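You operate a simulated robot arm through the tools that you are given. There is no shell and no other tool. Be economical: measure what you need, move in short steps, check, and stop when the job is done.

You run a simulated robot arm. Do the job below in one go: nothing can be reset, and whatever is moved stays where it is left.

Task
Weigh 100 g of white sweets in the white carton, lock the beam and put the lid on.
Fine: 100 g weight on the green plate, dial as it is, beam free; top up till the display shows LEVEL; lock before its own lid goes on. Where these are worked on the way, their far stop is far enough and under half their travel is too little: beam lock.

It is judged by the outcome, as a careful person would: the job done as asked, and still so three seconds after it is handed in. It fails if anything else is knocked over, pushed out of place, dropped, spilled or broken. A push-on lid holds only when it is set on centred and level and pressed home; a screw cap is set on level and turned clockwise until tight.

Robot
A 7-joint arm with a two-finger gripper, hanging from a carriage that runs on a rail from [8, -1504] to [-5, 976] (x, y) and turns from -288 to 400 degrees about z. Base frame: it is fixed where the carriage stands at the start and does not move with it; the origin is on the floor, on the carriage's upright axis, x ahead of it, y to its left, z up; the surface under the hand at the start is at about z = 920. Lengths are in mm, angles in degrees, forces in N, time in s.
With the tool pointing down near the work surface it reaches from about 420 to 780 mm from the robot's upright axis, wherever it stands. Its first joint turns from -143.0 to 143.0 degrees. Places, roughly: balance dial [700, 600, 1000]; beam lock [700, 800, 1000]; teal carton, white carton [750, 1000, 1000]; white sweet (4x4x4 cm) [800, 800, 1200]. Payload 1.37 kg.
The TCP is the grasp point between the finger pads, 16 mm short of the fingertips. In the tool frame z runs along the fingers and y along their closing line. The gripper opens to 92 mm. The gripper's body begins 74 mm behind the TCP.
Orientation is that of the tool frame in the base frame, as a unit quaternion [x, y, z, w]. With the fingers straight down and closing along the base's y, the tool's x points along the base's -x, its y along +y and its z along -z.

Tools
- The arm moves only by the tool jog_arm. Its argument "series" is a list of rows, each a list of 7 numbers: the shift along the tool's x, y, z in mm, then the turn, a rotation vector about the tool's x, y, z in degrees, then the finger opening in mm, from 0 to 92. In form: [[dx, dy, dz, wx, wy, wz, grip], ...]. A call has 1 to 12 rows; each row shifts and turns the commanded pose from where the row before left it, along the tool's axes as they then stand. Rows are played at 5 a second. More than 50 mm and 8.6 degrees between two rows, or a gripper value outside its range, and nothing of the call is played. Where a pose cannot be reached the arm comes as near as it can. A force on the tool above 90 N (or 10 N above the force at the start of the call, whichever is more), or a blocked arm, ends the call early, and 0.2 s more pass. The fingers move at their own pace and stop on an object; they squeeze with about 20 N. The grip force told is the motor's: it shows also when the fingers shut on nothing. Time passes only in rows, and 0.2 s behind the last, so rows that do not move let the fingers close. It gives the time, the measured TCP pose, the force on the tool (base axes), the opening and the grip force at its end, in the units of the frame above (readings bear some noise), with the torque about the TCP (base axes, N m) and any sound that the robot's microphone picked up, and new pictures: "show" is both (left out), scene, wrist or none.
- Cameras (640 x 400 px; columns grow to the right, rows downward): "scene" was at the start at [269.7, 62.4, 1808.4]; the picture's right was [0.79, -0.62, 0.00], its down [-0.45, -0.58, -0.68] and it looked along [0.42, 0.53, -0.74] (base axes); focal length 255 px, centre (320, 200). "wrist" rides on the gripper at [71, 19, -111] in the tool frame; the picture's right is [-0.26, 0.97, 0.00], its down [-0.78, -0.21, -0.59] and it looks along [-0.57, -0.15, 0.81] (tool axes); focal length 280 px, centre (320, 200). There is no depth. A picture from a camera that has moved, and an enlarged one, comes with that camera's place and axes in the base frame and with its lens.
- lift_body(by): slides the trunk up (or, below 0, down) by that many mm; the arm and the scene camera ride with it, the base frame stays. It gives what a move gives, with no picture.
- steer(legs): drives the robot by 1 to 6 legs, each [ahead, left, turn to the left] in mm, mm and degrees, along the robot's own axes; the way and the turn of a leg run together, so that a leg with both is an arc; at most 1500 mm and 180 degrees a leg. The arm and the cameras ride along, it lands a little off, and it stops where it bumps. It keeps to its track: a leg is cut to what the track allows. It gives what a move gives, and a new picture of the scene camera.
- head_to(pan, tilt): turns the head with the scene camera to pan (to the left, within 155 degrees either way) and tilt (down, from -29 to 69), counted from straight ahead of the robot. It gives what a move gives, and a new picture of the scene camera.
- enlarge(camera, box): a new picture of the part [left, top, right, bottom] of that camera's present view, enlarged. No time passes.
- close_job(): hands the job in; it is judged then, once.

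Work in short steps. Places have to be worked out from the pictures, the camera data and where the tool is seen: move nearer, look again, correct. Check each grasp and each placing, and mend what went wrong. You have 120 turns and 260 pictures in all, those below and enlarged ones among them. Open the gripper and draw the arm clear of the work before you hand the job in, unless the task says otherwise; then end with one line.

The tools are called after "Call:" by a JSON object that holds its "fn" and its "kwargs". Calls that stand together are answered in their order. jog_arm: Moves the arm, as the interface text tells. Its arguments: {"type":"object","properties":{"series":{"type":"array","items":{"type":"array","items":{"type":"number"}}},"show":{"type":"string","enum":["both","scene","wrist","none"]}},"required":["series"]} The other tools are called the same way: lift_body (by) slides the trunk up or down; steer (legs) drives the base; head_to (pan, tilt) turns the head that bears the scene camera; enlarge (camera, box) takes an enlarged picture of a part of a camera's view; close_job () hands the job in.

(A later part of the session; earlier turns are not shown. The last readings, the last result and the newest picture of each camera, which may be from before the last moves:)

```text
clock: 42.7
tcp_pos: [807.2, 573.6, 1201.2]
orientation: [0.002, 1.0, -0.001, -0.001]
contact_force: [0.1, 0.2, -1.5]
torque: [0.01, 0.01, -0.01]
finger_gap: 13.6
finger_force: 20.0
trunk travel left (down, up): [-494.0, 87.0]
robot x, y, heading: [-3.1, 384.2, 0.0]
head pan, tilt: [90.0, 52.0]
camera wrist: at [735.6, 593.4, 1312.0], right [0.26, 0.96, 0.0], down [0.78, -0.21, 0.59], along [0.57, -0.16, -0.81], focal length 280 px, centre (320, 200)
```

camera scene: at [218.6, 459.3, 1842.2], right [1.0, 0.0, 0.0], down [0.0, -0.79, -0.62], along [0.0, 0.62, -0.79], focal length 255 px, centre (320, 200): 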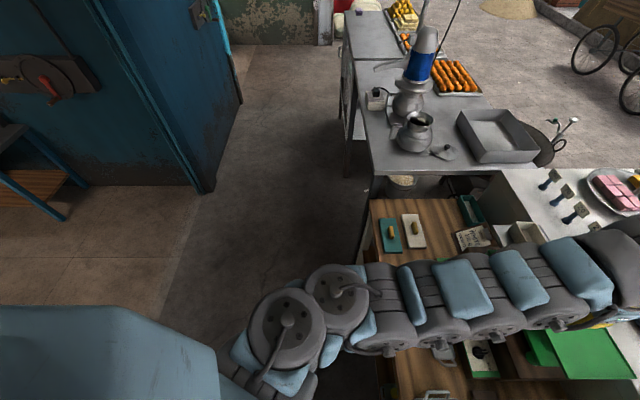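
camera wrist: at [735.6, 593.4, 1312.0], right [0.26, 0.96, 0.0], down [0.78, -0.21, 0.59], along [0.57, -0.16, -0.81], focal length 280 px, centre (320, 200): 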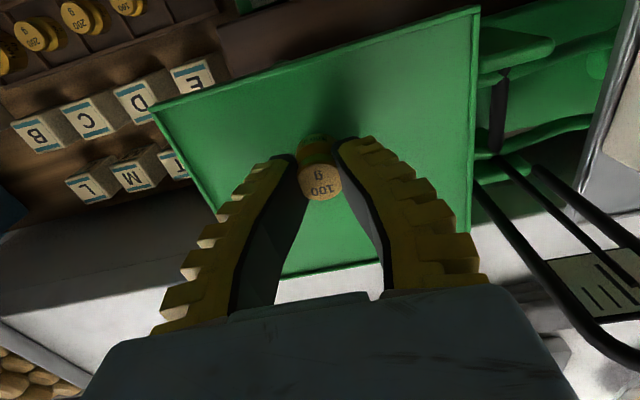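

Call:
{"fn": "enlarge", "kwargs": {"camera": "wrist", "box": [240, 110, 400, 210]}}

Call:
{"fn": "jog_arm", "kwargs": {"series": [[0, 0, 3, 0, 0, 0, 10], [0, 0, 0, 0, 0, 0, 10]], "show": "none"}}

Call:
{"fn": "jog_arm", "kwargs": {"series": [[0, 0, 3, 0, 0, 0, 10], [0, 0, 0, 0, 0, 0, 10]], "show": "none"}}

```text
4.00 times, centred on (320, 160) of wrist
camera zoom: at [735.6, 593.4, 1312.0], right [0.26, 0.96, 0.0], down [0.78, -0.21, 0.59], along [0.57, -0.16, -0.81], focal length 1122 px, centre (320, 360)
```

zoom: 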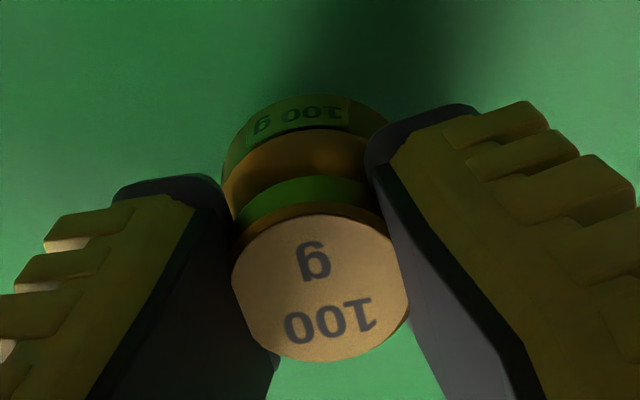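

```text
clock: 43.3
tcp_pos: [807.0, 572.7, 1198.3]
orientation: [0.001, 1.0, -0.001, -0.002]
contact_force: [0.9, 0.6, -0.7]
torque: [-0.04, 0.01, 0.01]
finger_gap: 13.8
finger_force: 19.8
trunk travel left (down, up): [-494.0, 87.0]
robot x, y, heading: [-1.5, 380.6, 0.2]
head pan, tilt: [90.0, 52.0]
```

```text
clock: 43.9
tcp_pos: [807.6, 574.2, 1197.7]
orientation: [0.001, 1.0, -0.001, -0.001]
contact_force: [-4.2, -2.1, 15.9]
torque: [-0.07, -0.06, -0.02]
finger_gap: 13.6
finger_force: 20.2
trunk travel left (down, up): [-494.0, 87.0]
robot x, y, heading: [-0.2, 385.0, 0.2]
head pan, tilt: [90.0, 52.0]
```

Contact (16 N): weight is on the plate. Ease up 2 mm, open, and look.

Call:
{"fn": "jog_arm", "kwargs": {"series": [[0, 0, -2, 0, 0, 0, 10], [0, 0, 0, 0, 0, 0, 30], [0, 0, 0, 0, 0, 0, 45], [0, 0, 0, 0, 0, 0, 45]], "show": "wrist"}}

```text
clock: 44.9
tcp_pos: [805.8, 574.7, 1197.2]
orientation: [0.001, 1.0, -0.001, -0.001]
contact_force: [-1.0, -1.2, 0.1]
torque: [0.02, -0.04, 0.0]
finger_gap: 48.3
finger_force: 2.0
trunk travel left (down, up): [-494.0, 87.0]
robot x, y, heading: [-0.6, 382.5, 0.1]
head pan, tilt: [90.0, 52.0]
camera wrist: at [735.0, 594.3, 1307.7], right [0.26, 0.96, 0.0], down [0.78, -0.21, 0.59], along [0.57, -0.16, -0.81], focal length 280 px, centre (320, 200)
```

wrist: 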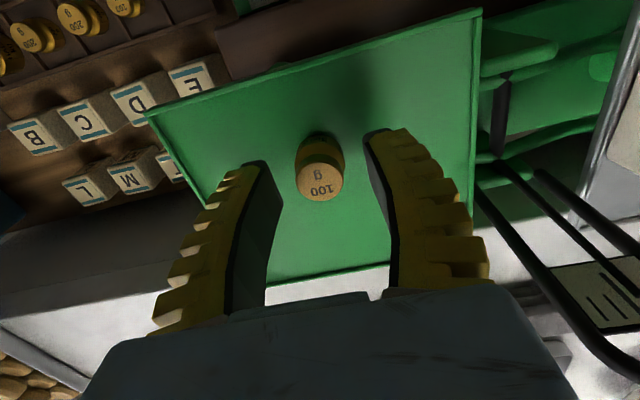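

The 100 g weight stands on the green plate. Rise straight up, back off to x≈722, then drive left towards the beam lock at ~(690, 812).

Call:
{"fn": "jog_arm", "kwargs": {"series": [[0, 0, -40, 0, 0, 0, 45], [0, 0, -45, 0, 0, 0, 45], [25, 0, 0, 0, 0, 0, 45], [30, 0, 0, 0, 0, 0, 30], [28, 0, 0, 0, 0, 0, 30], [0, 0, 0, 0, 0, 0, 30]], "show": "wrist"}}

Call:
{"fn": "steer", "kwargs": {"legs": [[0, 236, 0]]}}

Call:
{"fn": "enlarge", "kwargs": {"camera": "wrist", "box": [0, 0, 640, 400]}}

```text
clock: 46.3
tcp_pos: [722.0, 573.5, 1284.3]
orientation: [0.002, 1.0, -0.001, -0.002]
contact_force: [0.2, 0.6, -0.5]
torque: [-0.03, 0.0, -0.01]
finger_gap: 33.6
finger_force: 2.4
trunk travel left (down, up): [-494.0, 87.0]
robot x, y, heading: [-3.6, 384.5, -0.1]
head pan, tilt: [90.0, 52.0]
camera wrist: at [651.6, 593.8, 1394.9], right [0.26, 0.96, 0.0], down [0.78, -0.21, 0.59], along [0.57, -0.16, -0.81], focal length 280 px, centre (320, 200)
```

wrist: 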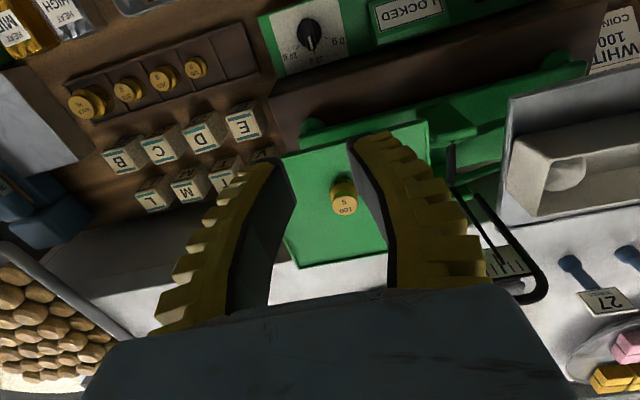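

```text
clock: 48.0
tcp_pos: [723.3, 805.7, 1285.1]
orientation: [0.005, 1.0, -0.002, -0.002]
contact_force: [-0.4, -0.3, -0.1]
torque: [0.0, -0.02, 0.02]
finger_gap: 33.6
finger_force: 2.5
trunk travel left (down, up): [-494.0, 87.0]
robot x, y, heading: [-5.0, 619.8, -0.4]
head pan, tilt: [90.0, 52.0]
camera scene: at [217.9, 693.8, 1842.2], right [1.0, -0.01, 0.0], down [-0.01, -0.79, -0.62], along [0.0, 0.62, -0.79], focal length 255 px, centre (320, 200)
```

scene: 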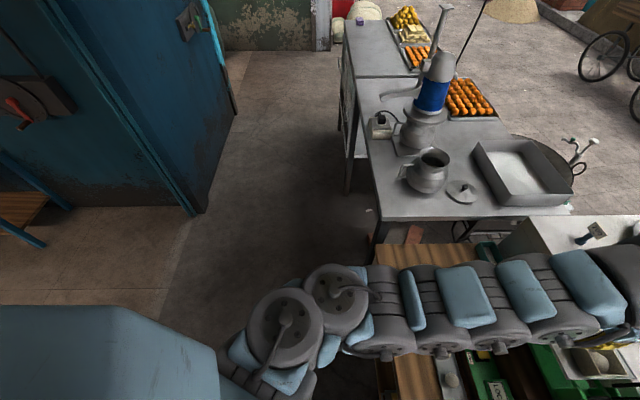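

```text
1.00 times, centred on (320, 200) of wrist (not enlarged: the box is as wide or as high as the picture)
camera zoom: at [652.0, 825.8, 1394.9], right [0.27, 0.96, 0.0], down [0.78, -0.22, 0.59], along [0.56, -0.16, -0.81], focal length 280 px, centre (320, 200)
```

zoom: 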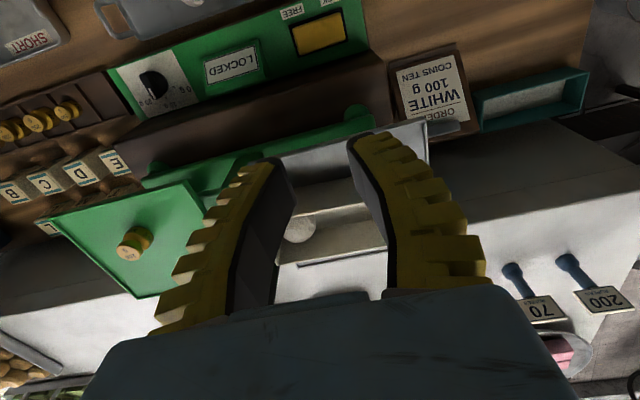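

Call:
{"fn": "enlarge", "kwargs": {"camera": "wrist", "box": [200, 0, 400, 100]}}

Call:
{"fn": "jog_arm", "kwargs": {"series": [[10, 8, 35, 0, 0, 0, 30], [10, 0, 40, 0, 0, 0, 30], [15, 0, 40, 0, 0, 0, 30], [0, 0, 40, 0, 0, 0, 30], [0, 0, 0, 0, 0, 0, 30]], "show": "wrist"}}

```text
3.20 times, centred on (300, 50) of wrist
camera zoom: at [652.0, 825.8, 1394.9], right [0.27, 0.96, 0.0], down [0.78, -0.22, 0.59], along [0.56, -0.16, -0.81], focal length 897 px, centre (384, 680)
```

zoom: 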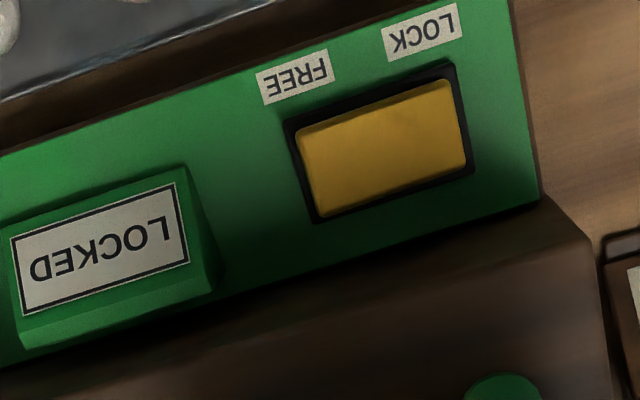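

```text
clock: 49.2
tcp_pos: [686.7, 814.5, 1129.7]
orientation: [0.005, 1.0, -0.001, -0.003]
contact_force: [0.0, 0.2, -0.4]
torque: [0.01, 0.01, -0.01]
finger_gap: 34.0
finger_force: 2.4
trunk travel left (down, up): [-494.0, 87.0]
robot x, y, heading: [-2.8, 619.4, -0.5]
head pan, tilt: [90.0, 52.0]
camera wrist: at [616.7, 834.6, 1240.5], right [0.27, 0.96, 0.0], down [0.78, -0.22, 0.59], along [0.56, -0.16, -0.81], focal length 280 px, centre (320, 200)
```

wrist: 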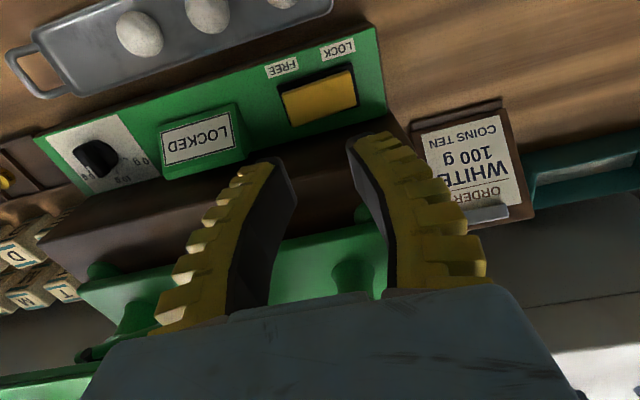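

Call:
{"fn": "enlarge", "kwargs": {"camera": "wrist", "box": [240, 20, 400, 140]}}

Call:
{"fn": "jog_arm", "kwargs": {"series": [[0, -20, 20, 0, 0, 0, 0], [0, 0, 40, 0, 0, 0, 0], [0, 0, 30, 0, 0, 0, 0], [0, 0, 0, 0, 0, 0, 0]], "show": "wrist"}}

```text
3.33 times, centred on (320, 80) of wrist
camera zoom: at [616.7, 834.6, 1240.5], right [0.27, 0.96, 0.0], down [0.78, -0.22, 0.59], along [0.56, -0.16, -0.81], focal length 935 px, centre (320, 600)
```

zoom: 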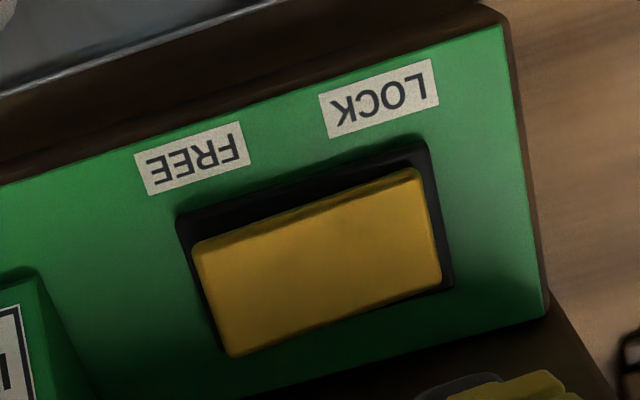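

```text
clock: 50.2
tcp_pos: [687.9, 795.7, 1039.3]
orientation: [0.005, 1.0, -0.001, -0.001]
contact_force: [-0.3, 0.5, 0.1]
torque: [0.02, -0.02, 0.0]
finger_gap: 0.0
finger_force: 20.3
trunk travel left (down, up): [-494.0, 87.0]
robot x, y, heading: [-6.6, 617.2, -0.4]
head pan, tilt: [90.0, 52.0]
camera wrist: at [615.8, 815.3, 1150.3], right [0.27, 0.96, 0.0], down [0.78, -0.22, 0.59], along [0.56, -0.16, -0.81], focal length 280 px, centre (320, 200)
```

wrist: 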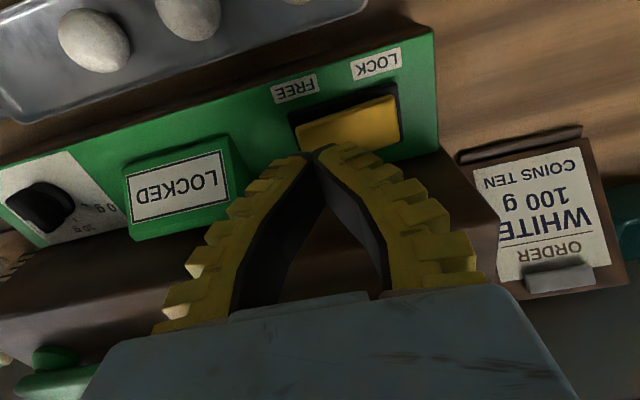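

The rocker's FREE (−y) end stands up. Press it with closed fingertips at ~(685, 792), stepping down.

Call:
{"fn": "jog_arm", "kwargs": {"series": [[3, -4, 12, 0, 0, 0, 0], [0, 0, 10, 0, 0, 0, 0], [0, 0, 8, 0, 0, 0, 0], [0, 0, 0, 0, 0, 0, 0]], "show": "wrist"}}

```text
clock: 51.2
tcp_pos: [683.3, 788.2, 1010.7]
orientation: [0.006, 1.0, 0.0, -0.002]
contact_force: [0.3, -0.4, 0.1]
torque: [-0.02, 0.0, -0.01]
finger_gap: 0.0
finger_force: 20.1
trunk travel left (down, up): [-494.0, 87.0]
robot x, y, heading: [-4.9, 621.9, -0.5]
head pan, tilt: [90.0, 52.0]
camera wrist: at [613.3, 809.3, 1120.8], right [0.27, 0.96, 0.0], down [0.78, -0.22, 0.59], along [0.56, -0.16, -0.81], focal length 280 px, centre (320, 200)
```

wrist: 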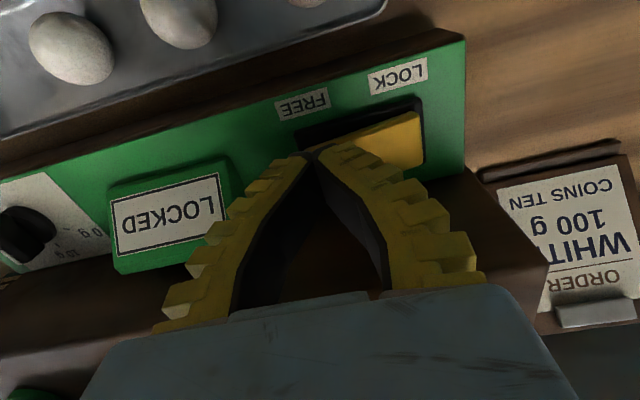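

Call:
{"fn": "jog_arm", "kwargs": {"series": [[0, 4, 5, 0, 0, 0, 0], [0, 0, 5, 0, 0, 0, 0], [0, 0, 5, 0, 0, 0, 0], [0, 0, 5, 0, 0, 0, 0], [0, 0, 0, 0, 0, 0, 0]], "show": "wrist"}}

```text
clock: 52.4
tcp_pos: [684.7, 790.8, 991.8]
orientation: [0.005, 1.0, -0.001, 0.0]
contact_force: [-25.8, -10.7, 47.3]
torque: [0.71, 0.13, 0.41]
finger_gap: 0.5
finger_force: 20.0
trunk travel left (down, up): [-494.0, 87.0]
robot x, y, heading: [-4.2, 622.4, -0.7]
head pan, tilt: [90.0, 52.0]
camera wrist: at [613.7, 812.2, 1101.9], right [0.27, 0.96, 0.0], down [0.78, -0.22, 0.59], along [0.57, -0.16, -0.81], focal length 280 px, centre (320, 200)
```

wrist: 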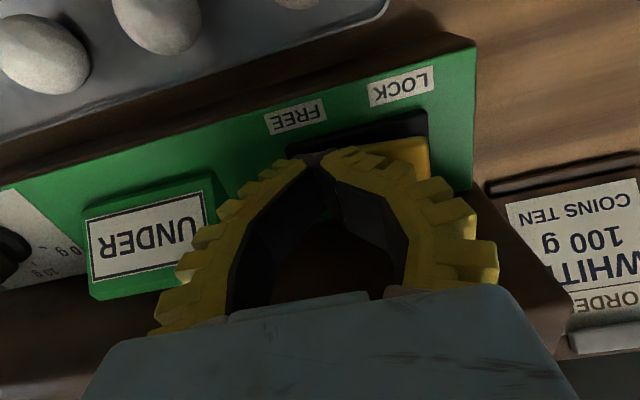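

The display flipped to UNDER — the beam is free. Lift and move towards the first tray ball at ~(597, 802).

Call:
{"fn": "jog_arm", "kwargs": {"series": [[0, 0, -30, 0, 0, 0, 0], [0, 0, -40, 0, 0, 0, 0], [30, 5, -10, 0, 0, 0, 40], [30, 5, 0, 0, 0, 0, 66], [27, 0, 10, 0, 0, 0, 66], [0, 0, 0, 0, 0, 0, 66]], "show": "wrist"}}

```text
clock: 53.8
tcp_pos: [597.1, 804.8, 1058.3]
orientation: [0.005, 1.0, -0.001, -0.001]
contact_force: [-0.3, 0.5, 0.1]
torque: [-0.01, 0.01, -0.02]
finger_gap: 68.0
finger_force: 1.6
trunk travel left (down, up): [-494.0, 87.0]
robot x, y, heading: [-4.1, 619.4, -0.2]
head pan, tilt: [90.0, 52.0]
camera wrist: at [526.0, 825.1, 1170.4], right [0.27, 0.96, 0.0], down [0.78, -0.22, 0.59], along [0.56, -0.16, -0.81], focal length 280 px, centre (320, 200)
```

wrist: 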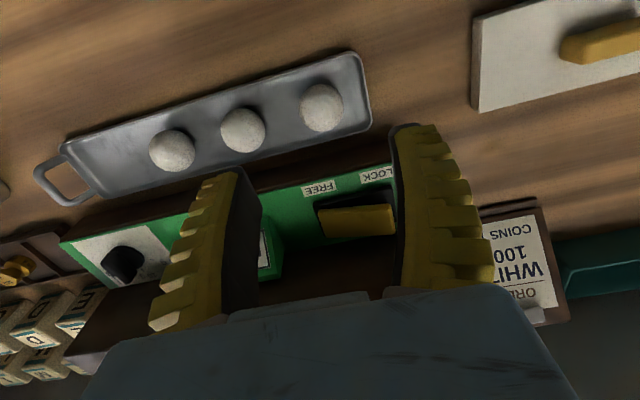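

Ball 1 lies right under the hand. Descend to z≈990 and check.

Call:
{"fn": "jog_arm", "kwargs": {"series": [[0, 0, 40, 0, 0, 0, 66], [0, 0, 30, 0, 0, 0, 66], [0, 0, 0, 0, 0, 0, 66]], "show": "wrist"}}

```text
clock: 54.6
tcp_pos: [599.0, 803.3, 988.5]
orientation: [0.006, 1.0, -0.001, -0.002]
contact_force: [0.3, -0.8, -0.1]
torque: [-0.03, -0.01, -0.01]
finger_gap: 68.0
finger_force: 1.9
trunk travel left (down, up): [-494.0, 87.0]
robot x, y, heading: [-5.8, 617.5, -0.3]
head pan, tilt: [90.0, 52.0]
camera wrist: at [527.4, 824.0, 1099.3], right [0.27, 0.96, 0.0], down [0.78, -0.22, 0.59], along [0.56, -0.16, -0.81], focal length 280 px, centre (320, 200)
```

wrist: 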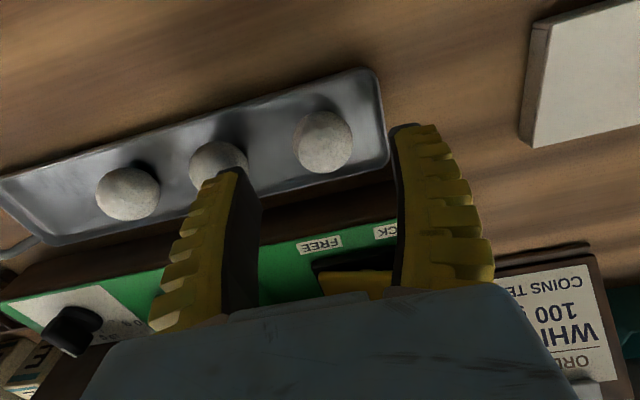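

Narrow the opening to clear ball 2 and the tray end, descend to z≈948, and grip.

Call:
{"fn": "jog_arm", "kwargs": {"series": [[3, 0, 15, 0, 0, 0, 48], [0, 0, 15, 0, 0, 0, 48], [0, 0, 10, 0, 0, 0, 48], [0, 0, 0, 0, 0, 0, 30], [0, 0, 0, 0, 0, 0, 25], [0, 0, 0, 0, 0, 0, 25]], "show": "wrist"}}

```text
clock: 56.0
tcp_pos: [594.1, 802.7, 948.4]
orientation: [0.006, 1.0, -0.001, -0.001]
contact_force: [-0.8, -0.1, 5.1]
torque: [0.02, -0.06, 0.0]
finger_gap: 30.8
finger_force: 19.9
trunk travel left (down, up): [-494.0, 87.0]
robot x, y, heading: [-2.5, 621.5, -0.2]
head pan, tilt: [90.0, 52.0]
camera wrist: at [523.5, 824.5, 1060.0], right [0.27, 0.96, 0.0], down [0.78, -0.22, 0.59], along [0.57, -0.16, -0.81], focal length 280 px, centre (320, 200)
```

wrist: 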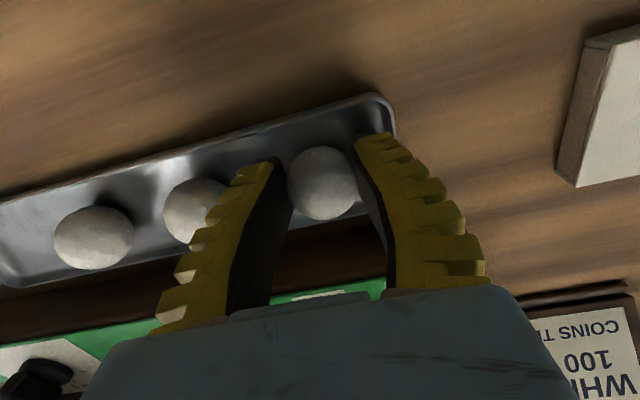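

Ball gripped. Lift, then back out to travel height.

Call:
{"fn": "jog_arm", "kwargs": {"series": [[0, 0, -20, 0, 0, 0, 20], [0, 0, -40, 0, 0, 0, 20], [0, 0, -45, 0, 0, 0, 20], [-30, 0, -45, 0, 0, 0, 20], [-30, 0, -45, 0, 0, 0, 20], [-30, 0, -45, 0, 0, 0, 20], [-30, 0, -45, 0, 0, 0, 20], [-10, 0, -45, 0, 0, 0, 20], [0, 0, 0, 0, 0, 0, 20]], "show": "wrist"}}

```text
refused: row 4 steps farther than a row can; nothing moved
```

Call:
{"fn": "jog_arm", "kwargs": {"series": [[0, 0, -20, 0, 0, 0, 20], [0, 0, -40, 0, 0, 0, 20], [0, 0, -45, 0, 0, 0, 20], [-20, 0, -42, 0, 0, 0, 20], [-20, 0, -42, 0, 0, 0, 20], [-20, 0, -42, 0, 0, 0, 20], [-20, 0, -42, 0, 0, 0, 20], [-30, 0, -35, 0, 0, 0, 20], [-20, 0, -35, 0, 0, 0, 20], [0, 0, 0, 0, 0, 0, 20]], "show": "wrist"}}

```text
clock: 58.2
tcp_pos: [740.1, 809.1, 1258.3]
orientation: [0.003, 1.0, -0.002, -0.002]
contact_force: [-0.3, -0.5, -1.4]
torque: [-0.01, 0.0, -0.03]
finger_gap: 28.7
finger_force: 20.6
out of reach, approached as far as the arm can: row 6, 7
trunk travel left (down, up): [-494.0, 87.0]
robot x, y, heading: [-2.4, 620.0, -0.3]
head pan, tilt: [90.0, 52.0]
camera wrist: at [669.0, 829.6, 1368.4], right [0.27, 0.96, 0.0], down [0.78, -0.22, 0.59], along [0.56, -0.16, -0.81], focal length 280 px, centre (320, 200)
```

wrist: 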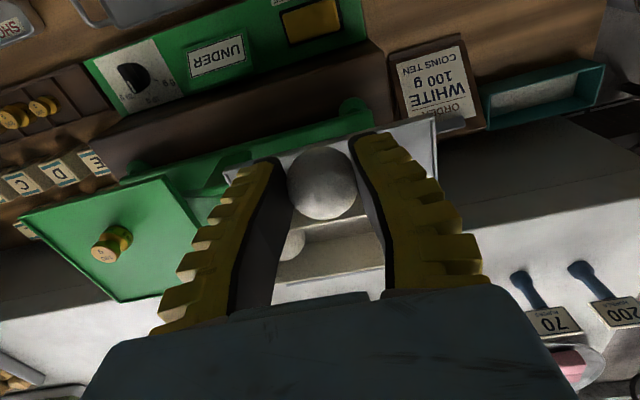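

Carton centre estimated at ~(806, 808), inner ball near its −y end. Rise 20 and move out above the carton to (806, 825).

Call:
{"fn": "jog_arm", "kwargs": {"series": [[0, 0, -20, 0, 0, 0, 20], [-22, 5, 0, 0, 0, 0, 20], [-22, 5, 0, 0, 0, 0, 20], [-22, 6, 0, 0, 0, 0, 20], [0, 0, 0, 0, 0, 0, 20]], "show": "wrist"}}

```text
clock: 59.4
tcp_pos: [805.9, 824.1, 1277.6]
orientation: [0.005, 1.0, 0.0, -0.001]
contact_force: [0.3, -0.3, -0.5]
torque: [-0.01, 0.01, -0.03]
finger_gap: 28.6
finger_force: 20.1
trunk travel left (down, up): [-494.0, 87.0]
robot x, y, heading: [-5.4, 620.7, -0.2]
head pan, tilt: [90.0, 52.0]
camera wrist: at [734.7, 845.1, 1387.3], right [0.27, 0.96, 0.0], down [0.78, -0.22, 0.59], along [0.57, -0.16, -0.81], focal length 280 px, centre (320, 200)
```

wrist: 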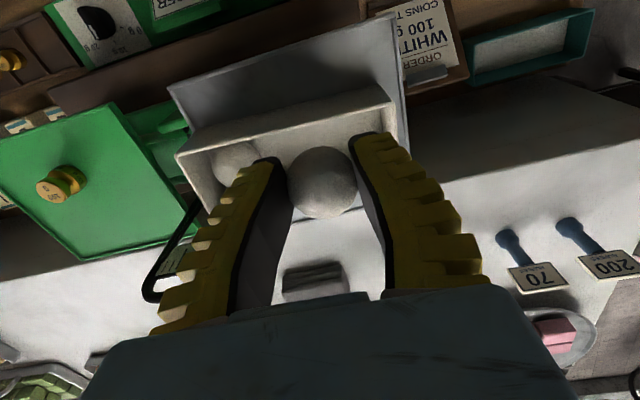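

Call:
{"fn": "enlarge", "kwargs": {"camera": "wrist", "box": [160, 60, 420, 230]}}

```text
2.35 times, centred on (290, 145) of wrist
camera zoom: at [734.7, 845.1, 1387.3], right [0.27, 0.96, 0.0], down [0.78, -0.22, 0.59], along [0.57, -0.16, -0.81], focal length 660 px, centre (391, 329)
```

zoom: 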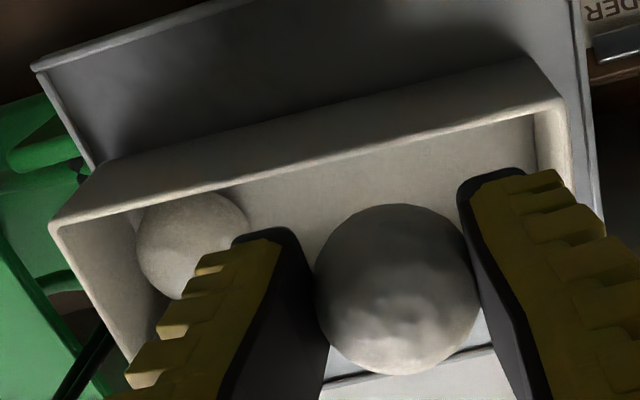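

I need the carton's place more exactly; go up 90 and back a bit for a clear view.

Call:
{"fn": "jog_arm", "kwargs": {"series": [[10, 15, -45, 0, 0, 0, 20], [10, 25, -40, 0, 0, 0, 20], [0, 20, 0, 0, 0, 0, 20], [0, 0, 0, 0, 0, 0, 20]], "show": "wrist"}}

Call:
{"fn": "enlarge", "kwargs": {"camera": "wrist", "box": [120, 40, 420, 230]}}

```text
clock: 60.4
tcp_pos: [778.2, 881.6, 1361.7]
orientation: [0.006, 1.0, 0.0, -0.001]
contact_force: [0.2, -0.4, -0.3]
torque: [-0.02, -0.02, -0.02]
finger_gap: 28.4
finger_force: 20.6
out of reach, approached as far as the arm can: row 3
trunk travel left (down, up): [-494.0, 87.0]
robot x, y, heading: [-3.4, 618.0, -0.3]
head pan, tilt: [90.0, 52.0]
camera wrist: at [708.4, 902.3, 1473.0], right [0.27, 0.96, 0.0], down [0.78, -0.22, 0.59], along [0.56, -0.16, -0.81], focal length 280 px, centre (320, 200)
```

wrist: 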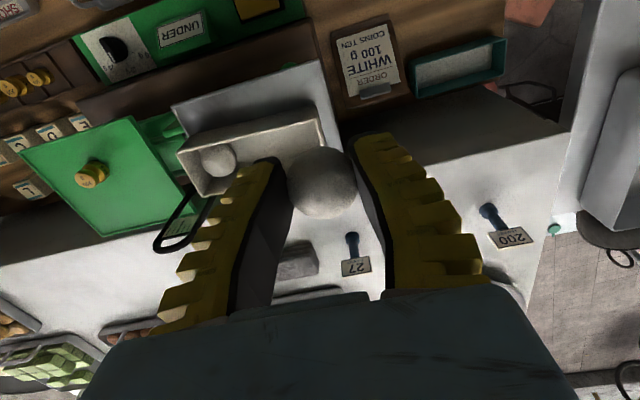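

```text
2.11 times, centred on (270, 135) of wrist
camera zoom: at [708.4, 902.3, 1473.0], right [0.27, 0.96, 0.0], down [0.78, -0.22, 0.59], along [0.56, -0.16, -0.81], focal length 590 px, centre (425, 337)
```

zoom: 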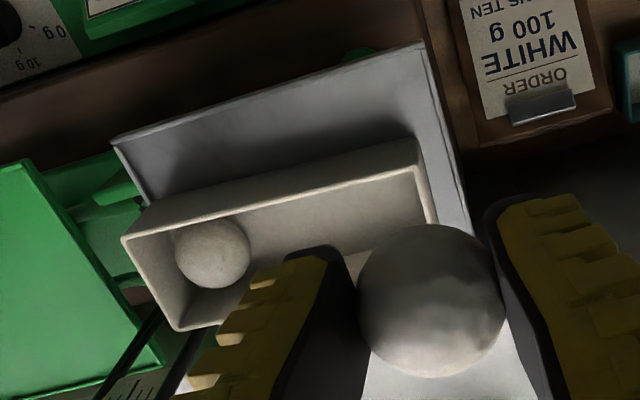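

Fitting both views: carton rim z≈1211, near edge x≈796, y from 725 to 873; centre ≈(822, 799). Move over (822, 803) at z≈1265.

Call:
{"fn": "jog_arm", "kwargs": {"series": [[-10, -30, 30, 0, 0, 0, 20], [-15, -25, 30, 0, 0, 0, 20], [-19, -23, 30, 0, 0, 0, 20], [0, 0, 6, 0, 0, 0, 20], [0, 0, 0, 0, 0, 0, 20]], "show": "wrist"}}

```text
clock: 61.6
tcp_pos: [808.9, 808.0, 1271.8]
orientation: [0.006, 1.0, -0.001, -0.001]
contact_force: [-0.5, 0.3, -0.3]
torque: [0.02, -0.02, 0.02]
finger_gap: 28.7
finger_force: 20.4
out of reach, approached as far as the arm can: row 3
trunk travel left (down, up): [-494.0, 87.0]
robot x, y, heading: [-5.1, 622.0, -0.1]
head pan, tilt: [90.0, 52.0]
camera wrist: at [736.8, 829.5, 1382.4], right [0.27, 0.96, 0.0], down [0.78, -0.22, 0.59], along [0.56, -0.16, -0.81], focal length 280 px, centre (320, 200)
```

wrist: 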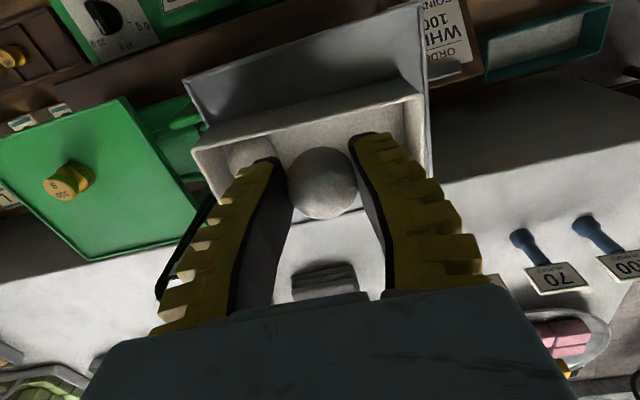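

At the reach limit; drive the base 120 mm left and bring the hand back right, then out to x 822.

Call:
{"fn": "steer", "kwargs": {"legs": [[0, 120, 0]]}}

Call:
{"fn": "jog_arm", "kwargs": {"series": [[0, -42, 0, 0, 0, 0, 20], [0, -42, 0, 0, 0, 0, 20], [-6, -40, 0, 0, 0, 0, 20], [-6, 0, 0, 0, 0, 0, 20], [0, 0, 0, 0, 0, 0, 20]], "show": "wrist"}}

```text
clock: 62.8
tcp_pos: [806.9, 924.9, 1272.7]
orientation: [0.005, 1.0, -0.002, -0.001]
contact_force: [-0.3, 0.0, 0.4]
torque: [0.05, -0.01, -0.01]
finger_gap: 28.4
finger_force: 20.1
trunk travel left (down, up): [-494.0, 87.0]
robot x, y, heading: [-2.2, 733.9, -0.5]
head pan, tilt: [90.0, 52.0]
camera scene: at [217.3, 809.9, 1842.2], right [1.0, -0.01, 0.0], down [-0.01, -0.79, -0.62], along [0.0, 0.62, -0.79], focal length 255 px, centre (320, 200)
```

scene: 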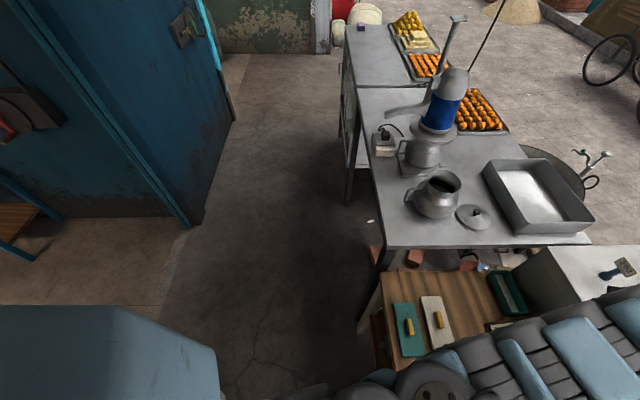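

```text
clock: 64.0
tcp_pos: [817.0, 801.4, 1273.2]
orientation: [0.005, 1.0, -0.001, -0.001]
contact_force: [0.0, 0.2, 0.3]
torque: [-0.01, 0.01, 0.02]
finger_gap: 28.7
finger_force: 20.1
trunk travel left (down, up): [-494.0, 87.0]
robot x, y, heading: [-7.4, 738.4, -0.2]
head pan, tilt: [90.0, 52.0]
camera wrist: at [746.8, 820.9, 1383.8], right [0.27, 0.96, 0.0], down [0.78, -0.22, 0.59], along [0.56, -0.16, -0.81], focal length 280 px, centre (320, 200)
```

wrist: 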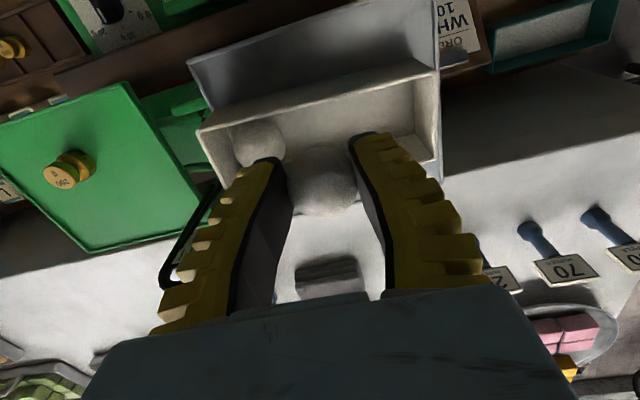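

Aligned over the carton. Lower 35 mm and look.

Call:
{"fn": "jog_arm", "kwargs": {"series": [[-2, 4, 10, 0, 0, 0, 20], [0, 0, 10, 0, 0, 0, 20], [0, 0, 10, 0, 0, 0, 20], [0, 0, 5, 0, 0, 0, 20], [0, 0, 0, 0, 0, 0, 20]], "show": "wrist"}}

Call:
{"fn": "enlarge", "kwargs": {"camera": "wrist", "box": [160, 60, 480, 240]}}

```text
clock: 65.2
tcp_pos: [818.9, 803.4, 1237.7]
orientation: [0.005, 1.0, -0.001, -0.002]
contact_force: [0.5, -1.0, 0.6]
torque: [0.0, -0.01, 0.0]
finger_gap: 28.3
finger_force: 20.3
trunk travel left (down, up): [-494.0, 87.0]
robot x, y, heading: [-4.1, 737.2, -0.4]
head pan, tilt: [90.0, 52.0]
camera wrist: at [748.1, 824.6, 1347.6], right [0.27, 0.96, 0.0], down [0.78, -0.22, 0.59], along [0.56, -0.16, -0.81], focal length 280 px, centre (320, 200)
```

wrist: 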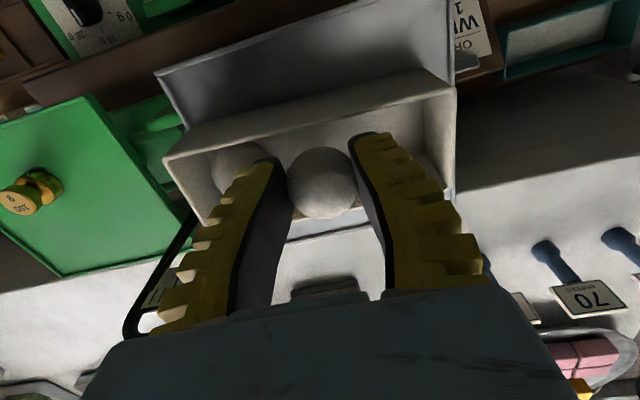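

```text
2.00 times, centred on (320, 150) of wrist
camera zoom: at [748.1, 824.6, 1347.6], right [0.27, 0.96, 0.0], down [0.78, -0.22, 0.59], along [0.56, -0.16, -0.81], focal length 561 px, centre (320, 300)
```

zoom: 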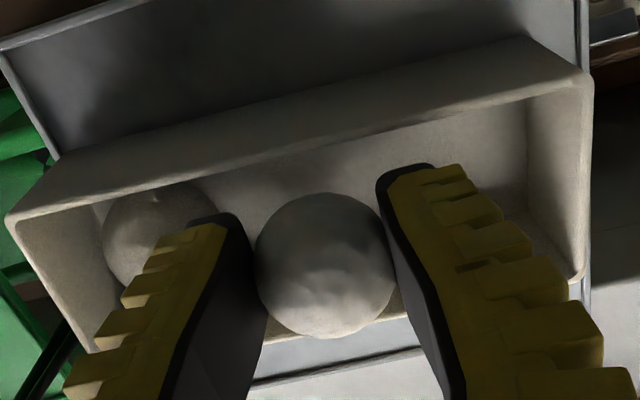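

Well aligned. Lower 20 more, then step until contact.

Call:
{"fn": "jog_arm", "kwargs": {"series": [[-2, 0, 8, 0, 0, 0, 20], [0, 0, 7, 0, 0, 0, 20], [0, 0, 5, 0, 0, 0, 20], [0, 0, 0, 0, 0, 0, 20]], "show": "wrist"}}

Call:
{"fn": "enlarge", "kwargs": {"camera": "wrist", "box": [160, 60, 480, 240]}}

```text
clock: 66.2
tcp_pos: [822.9, 804.1, 1216.7]
orientation: [0.007, 1.0, 0.0, -0.002]
contact_force: [0.2, -0.3, 0.4]
torque: [0.03, -0.01, 0.01]
finger_gap: 28.5
finger_force: 20.4
trunk travel left (down, up): [-494.0, 87.0]
robot x, y, heading: [-4.1, 739.4, -0.4]
head pan, tilt: [90.0, 52.0]
camera wrist: at [750.8, 825.4, 1327.2], right [0.27, 0.96, 0.0], down [0.78, -0.22, 0.59], along [0.56, -0.16, -0.81], focal length 280 px, centre (320, 200)
```

wrist: 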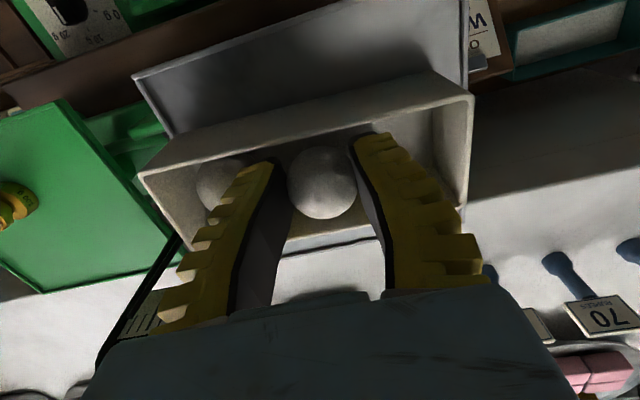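

```text
2.00 times, centred on (320, 150) of wrist
camera zoom: at [750.8, 825.4, 1327.2], right [0.27, 0.96, 0.0], down [0.78, -0.22, 0.59], along [0.56, -0.16, -0.81], focal length 561 px, centre (320, 300)
```

zoom: 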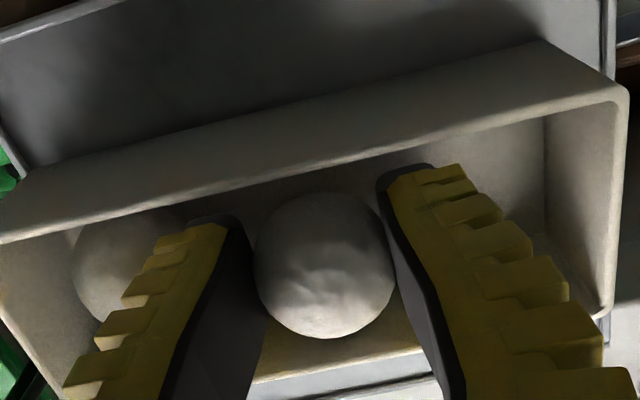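

Call:
{"fn": "jog_arm", "kwargs": {"series": [[0, 0, 4, 0, 0, 0, 20], [0, 0, 4, 0, 0, 0, 20], [0, 0, 4, 0, 0, 0, 20], [0, 0, 0, 0, 0, 0, 20]], "show": "none"}}

Call:
{"fn": "jog_arm", "kwargs": {"series": [[0, 0, 4, 0, 0, 0, 20], [0, 0, 0, 0, 0, 0, 20]], "show": "wrist"}}

```text
clock: 67.2
tcp_pos: [821.1, 803.9, 1204.9]
orientation: [0.006, 1.0, -0.001, -0.002]
contact_force: [-0.4, -0.6, 0.9]
torque: [-0.04, 0.03, 0.0]
finger_gap: 28.4
finger_force: 20.2
trunk travel left (down, up): [-494.0, 87.0]
robot x, y, heading: [-3.6, 736.7, -0.5]
head pan, tilt: [90.0, 52.0]
```

```text
clock: 67.8
tcp_pos: [820.8, 803.1, 1200.9]
orientation: [0.005, 1.0, 0.0, -0.002]
contact_force: [0.0, 0.0, 0.1]
torque: [-0.01, -0.02, 0.0]
finger_gap: 28.2
finger_force: 20.4
trunk travel left (down, up): [-494.0, 87.0]
robot x, y, heading: [-5.9, 739.0, -0.4]
head pan, tilt: [90.0, 52.0]
camera wrist: at [750.8, 824.5, 1311.0], right [0.27, 0.96, 0.0], down [0.78, -0.22, 0.59], along [0.56, -0.16, -0.81], focal length 280 px, centre (320, 200)
```

wrist: 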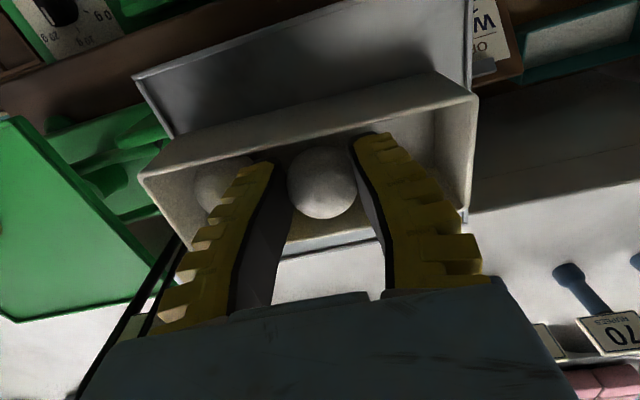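

The carton keeps its place relative to the hand while I descend: the ball is touching the floor and pushing the pan. Rise 12 mm and release.

Call:
{"fn": "jog_arm", "kwargs": {"series": [[0, 0, -6, 0, 0, 0, 20], [0, 0, -6, 0, 0, 0, 20], [0, 0, 0, 0, 0, 0, 34], [0, 0, 0, 0, 0, 0, 42], [0, 0, 0, 0, 0, 0, 42]], "show": "wrist"}}

```text
clock: 69.0
tcp_pos: [821.6, 802.8, 1213.7]
orientation: [0.005, 1.0, -0.001, -0.002]
contact_force: [0.3, 0.4, -1.3]
torque: [0.0, 0.01, 0.01]
finger_gap: 45.1
finger_force: 2.3
trunk travel left (down, up): [-494.0, 87.0]
robot x, y, heading: [-6.0, 734.9, -0.4]
head pan, tilt: [90.0, 52.0]
camera wrist: at [750.2, 824.3, 1323.1], right [0.27, 0.96, 0.0], down [0.78, -0.22, 0.59], along [0.56, -0.16, -0.81], focal length 280 px, centre (320, 200)
```

wrist: 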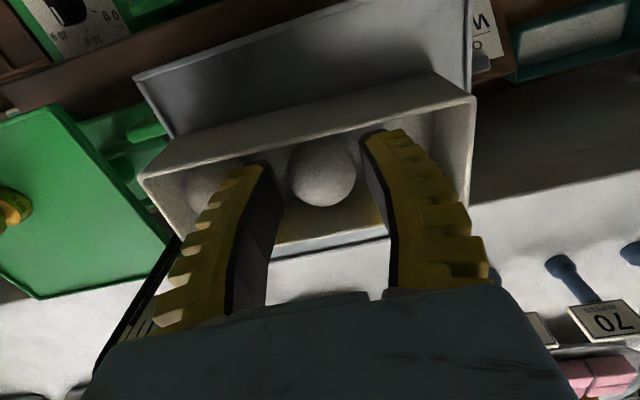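

Ball released and sitting in the carton. Rise clear and read the display.

Call:
{"fn": "jog_arm", "kwargs": {"series": [[0, 0, -30, 0, 0, 0, 42], [0, 0, -40, 0, 0, 0, 42], [10, 0, -10, 0, 0, 0, 42], [0, 0, 0, 0, 0, 0, 42], [0, 0, 0, 0, 0, 0, 42], [0, 0, 0, 0, 0, 0, 42]], "show": "wrist"}}

```text
clock: 70.4
tcp_pos: [811.7, 803.2, 1293.1]
orientation: [0.005, 1.0, -0.001, -0.001]
contact_force: [0.2, 0.7, -0.5]
torque: [0.01, -0.01, 0.02]
finger_gap: 45.3
finger_force: 2.6
trunk travel left (down, up): [-494.0, 87.0]
robot x, y, heading: [-3.4, 736.9, -0.5]
head pan, tilt: [90.0, 52.0]
camera wrist: at [741.8, 824.7, 1403.8], right [0.27, 0.96, 0.0], down [0.78, -0.22, 0.59], along [0.56, -0.16, -0.81], focal length 280 px, centre (320, 200)
```

wrist: 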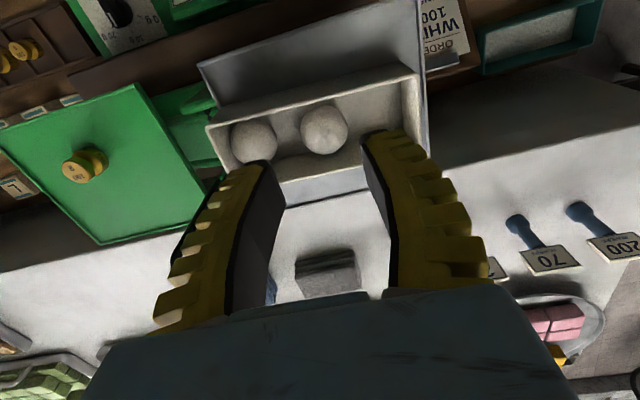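

Two balls in the carton. Retreat in front and check the display on the way to ball 2 (~(596, 736)).

Call:
{"fn": "jog_arm", "kwargs": {"series": [[40, -10, 0, 0, 0, 0, 54], [40, -20, 5, 0, 0, 0, 54], [5, -30, 30, 0, 0, 0, 54], [10, -5, 45, 0, 0, 0, 54], [10, 0, 45, 0, 0, 0, 54], [10, 0, 40, 0, 0, 0, 54], [0, 0, 0, 0, 0, 0, 54]], "show": "wrist"}}

```text
clock: 72.0
tcp_pos: [713.2, 785.1, 1159.0]
orientation: [0.006, 1.0, -0.001, -0.002]
contact_force: [-0.4, -0.6, 0.3]
torque: [-0.01, 0.0, 0.02]
finger_gap: 56.9
finger_force: 2.0
out of reach, approached as far as the arm can: row 3, 4
trunk travel left (down, up): [-494.0, 87.0]
robot x, y, heading: [-2.5, 734.8, -0.3]
head pan, tilt: [90.0, 52.0]
camera wrist: at [643.7, 805.5, 1270.3], right [0.27, 0.96, 0.0], down [0.78, -0.22, 0.59], along [0.56, -0.16, -0.81], focal length 280 px, centre (320, 200)
```

wrist: 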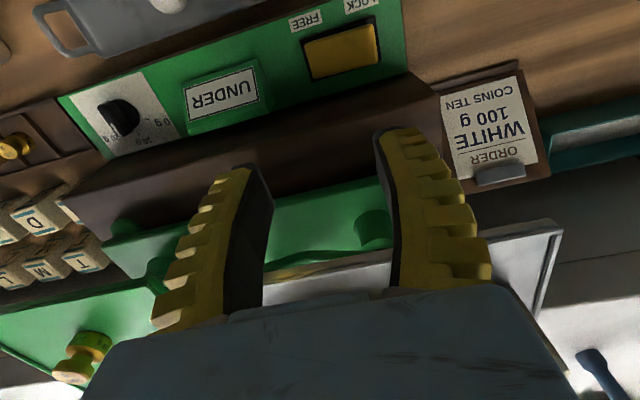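

Still UNDER. Go on to ball 2.

Call:
{"fn": "jog_arm", "kwargs": {"series": [[30, -15, 30, 0, 0, 0, 54], [35, -16, 25, 0, 0, 0, 54], [35, -16, 25, 0, 0, 0, 54], [16, 0, 35, 0, 0, 0, 54], [0, 0, 40, 0, 0, 0, 54], [0, 0, 0, 0, 0, 0, 54]], "show": "wrist"}}

```text
clock: 73.4
tcp_pos: [600.2, 739.0, 1006.5]
orientation: [0.006, 1.0, -0.001, -0.001]
contact_force: [0.5, 0.7, 0.2]
torque: [0.02, -0.01, -0.01]
finger_gap: 57.0
finger_force: 2.1
trunk travel left (down, up): [-494.0, 87.0]
robot x, y, heading: [-5.6, 735.4, -0.5]
head pan, tilt: [90.0, 52.0]
camera wrist: at [530.5, 759.4, 1117.3], right [0.27, 0.96, 0.0], down [0.78, -0.22, 0.59], along [0.56, -0.16, -0.81], focal length 280 px, centre (320, 200)
```

wrist: 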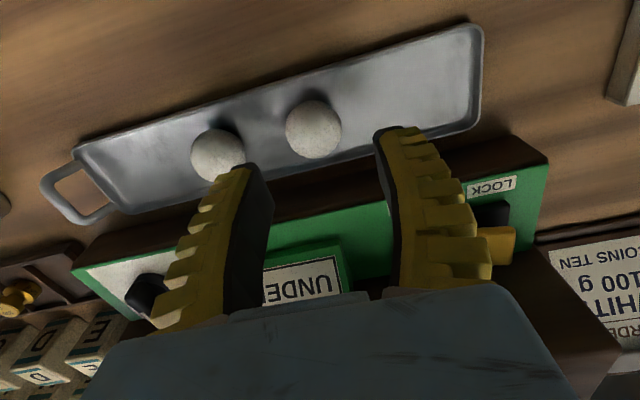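

Call:
{"fn": "jog_arm", "kwargs": {"series": [[4, -3, 20, 0, 0, 0, 50], [0, 0, 20, 0, 0, 0, 50], [0, 0, 18, 0, 0, 0, 50], [0, 0, 0, 0, 0, 0, 30], [0, 0, 0, 0, 0, 0, 20], [0, 0, 0, 0, 0, 0, 20]], "show": "wrist"}}

```text
clock: 74.8
tcp_pos: [596.2, 733.3, 947.1]
orientation: [0.005, 1.0, 0.0, -0.001]
contact_force: [0.4, 0.1, 5.2]
torque: [0.05, -0.07, 0.02]
finger_gap: 30.6
finger_force: 20.4
trunk travel left (down, up): [-494.0, 87.0]
robot x, y, heading: [-8.0, 737.9, -0.6]
head pan, tilt: [90.0, 52.0]
camera wrist: at [525.2, 755.1, 1057.7], right [0.27, 0.96, 0.0], down [0.78, -0.22, 0.59], along [0.56, -0.16, -0.81], focal length 280 px, centre (320, 200)
```

wrist: 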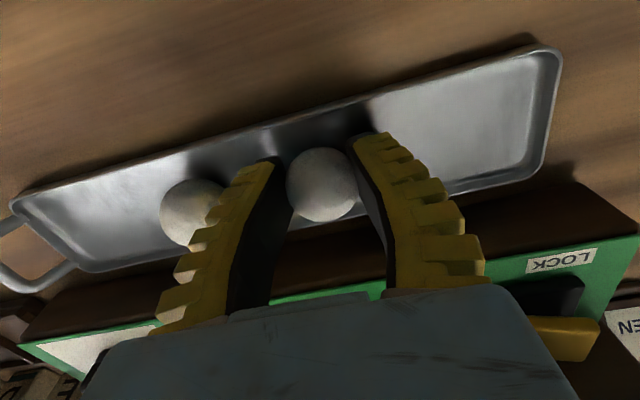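

Gripped. Reverse the path: lift and travel out to (740, 830, 1290).

Call:
{"fn": "jog_arm", "kwargs": {"series": [[0, 0, -40, 0, 0, 0, 20], [0, 0, -40, 0, 0, 0, 20], [-35, 15, -30, 0, 0, 0, 20], [-35, 15, -30, 0, 0, 0, 20], [-35, 15, -30, 0, 0, 0, 20], [-15, 15, -42, 0, 0, 0, 20], [-10, 15, -45, 0, 0, 0, 20], [-8, 15, -46, 0, 0, 0, 20], [-8, 10, -40, 0, 0, 0, 20], [0, 0, 0, 0, 0, 0, 20]], "show": "wrist"}}

```text
clock: 77.0
tcp_pos: [743.1, 834.8, 1289.7]
orientation: [0.006, 1.0, -0.001, -0.001]
contact_force: [-0.2, 0.5, 0.2]
torque: [-0.01, 0.0, 0.01]
finger_gap: 29.3
finger_force: 20.3
trunk travel left (down, up): [-494.0, 87.0]
robot x, y, heading: [-5.6, 739.6, -0.6]
head pan, tilt: [90.0, 52.0]
camera wrist: at [672.6, 856.0, 1398.9], right [0.27, 0.96, 0.0], down [0.78, -0.22, 0.59], along [0.56, -0.16, -0.81], focal length 280 px, centre (320, 200)
```

wrist: 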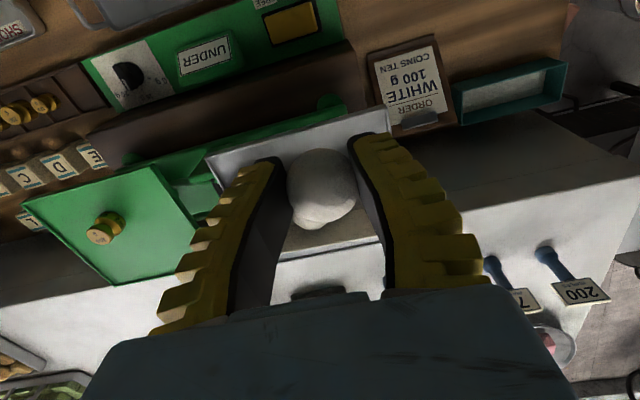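

Move above the free end of the carton: (820, 839).

Call:
{"fn": "jog_arm", "kwargs": {"series": [[-25, 2, 0, 0, 0, 0, 20], [-27, 2, 0, 0, 0, 0, 20], [-26, 0, 15, 0, 0, 0, 20], [0, 0, 20, 0, 0, 0, 20], [0, 0, 0, 0, 0, 0, 20]], "show": "wrist"}}

Call:
{"fn": "enlarge", "kwargs": {"camera": "wrist", "box": [160, 60, 480, 240]}}

```text
clock: 78.2
tcp_pos: [820.5, 839.1, 1253.6]
orientation: [0.005, 1.0, 0.0, -0.002]
contact_force: [-0.4, -0.6, -0.6]
torque: [0.01, 0.01, -0.03]
finger_gap: 29.4
finger_force: 20.2
trunk travel left (down, up): [-494.0, 87.0]
robot x, y, heading: [-4.2, 738.5, -0.6]
head pan, tilt: [90.0, 52.0]
camera wrist: at [750.4, 859.3, 1364.0], right [0.27, 0.96, 0.0], down [0.78, -0.22, 0.59], along [0.56, -0.16, -0.81], focal length 280 px, centre (320, 200)
```

wrist: 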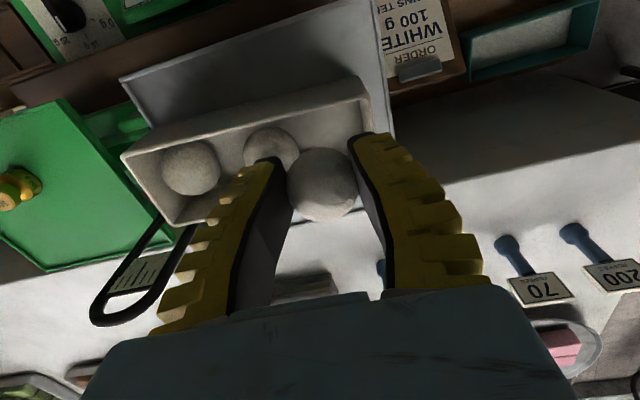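

```text
2.00 times, centred on (320, 150) of wrist
camera zoom: at [750.4, 859.3, 1364.0], right [0.27, 0.96, 0.0], down [0.78, -0.22, 0.59], along [0.56, -0.16, -0.81], focal length 561 px, centre (320, 300)
```

zoom: 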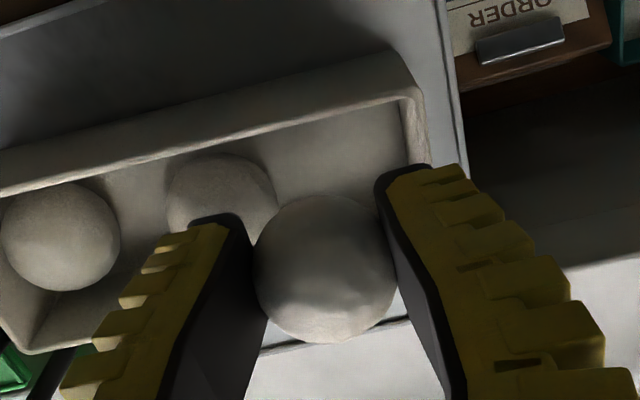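

Shift 3 mm toward −y for wall clearance and lower 25.

Call:
{"fn": "jog_arm", "kwargs": {"series": [[0, -3, 8, 0, 0, 0, 20], [0, 0, 9, 0, 0, 0, 20], [0, 0, 8, 0, 0, 0, 20], [0, 0, 0, 0, 0, 0, 20]], "show": "none"}}

Call:
{"fn": "enlarge", "kwargs": {"camera": "wrist", "box": [160, 60, 480, 240]}}

```text
clock: 79.2
tcp_pos: [821.1, 836.3, 1227.9]
orientation: [0.007, 1.0, -0.002, -0.003]
contact_force: [-0.2, -0.2, 0.2]
torque: [0.02, 0.02, 0.02]
finger_gap: 29.4
finger_force: 20.0
trunk travel left (down, up): [-494.0, 87.0]
robot x, y, heading: [-5.9, 736.3, -0.4]
head pan, tilt: [90.0, 52.0]
```

```text
2.00 times, centred on (320, 150) of wrist
camera zoom: at [750.3, 856.0, 1338.2], right [0.27, 0.96, 0.0], down [0.78, -0.22, 0.59], along [0.56, -0.16, -0.81], focal length 561 px, centre (320, 300)
```

zoom: 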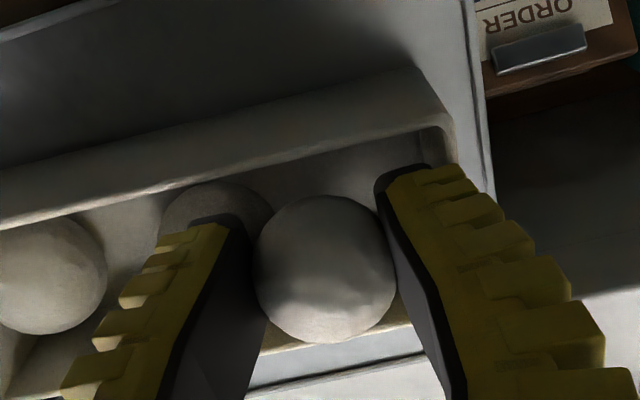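

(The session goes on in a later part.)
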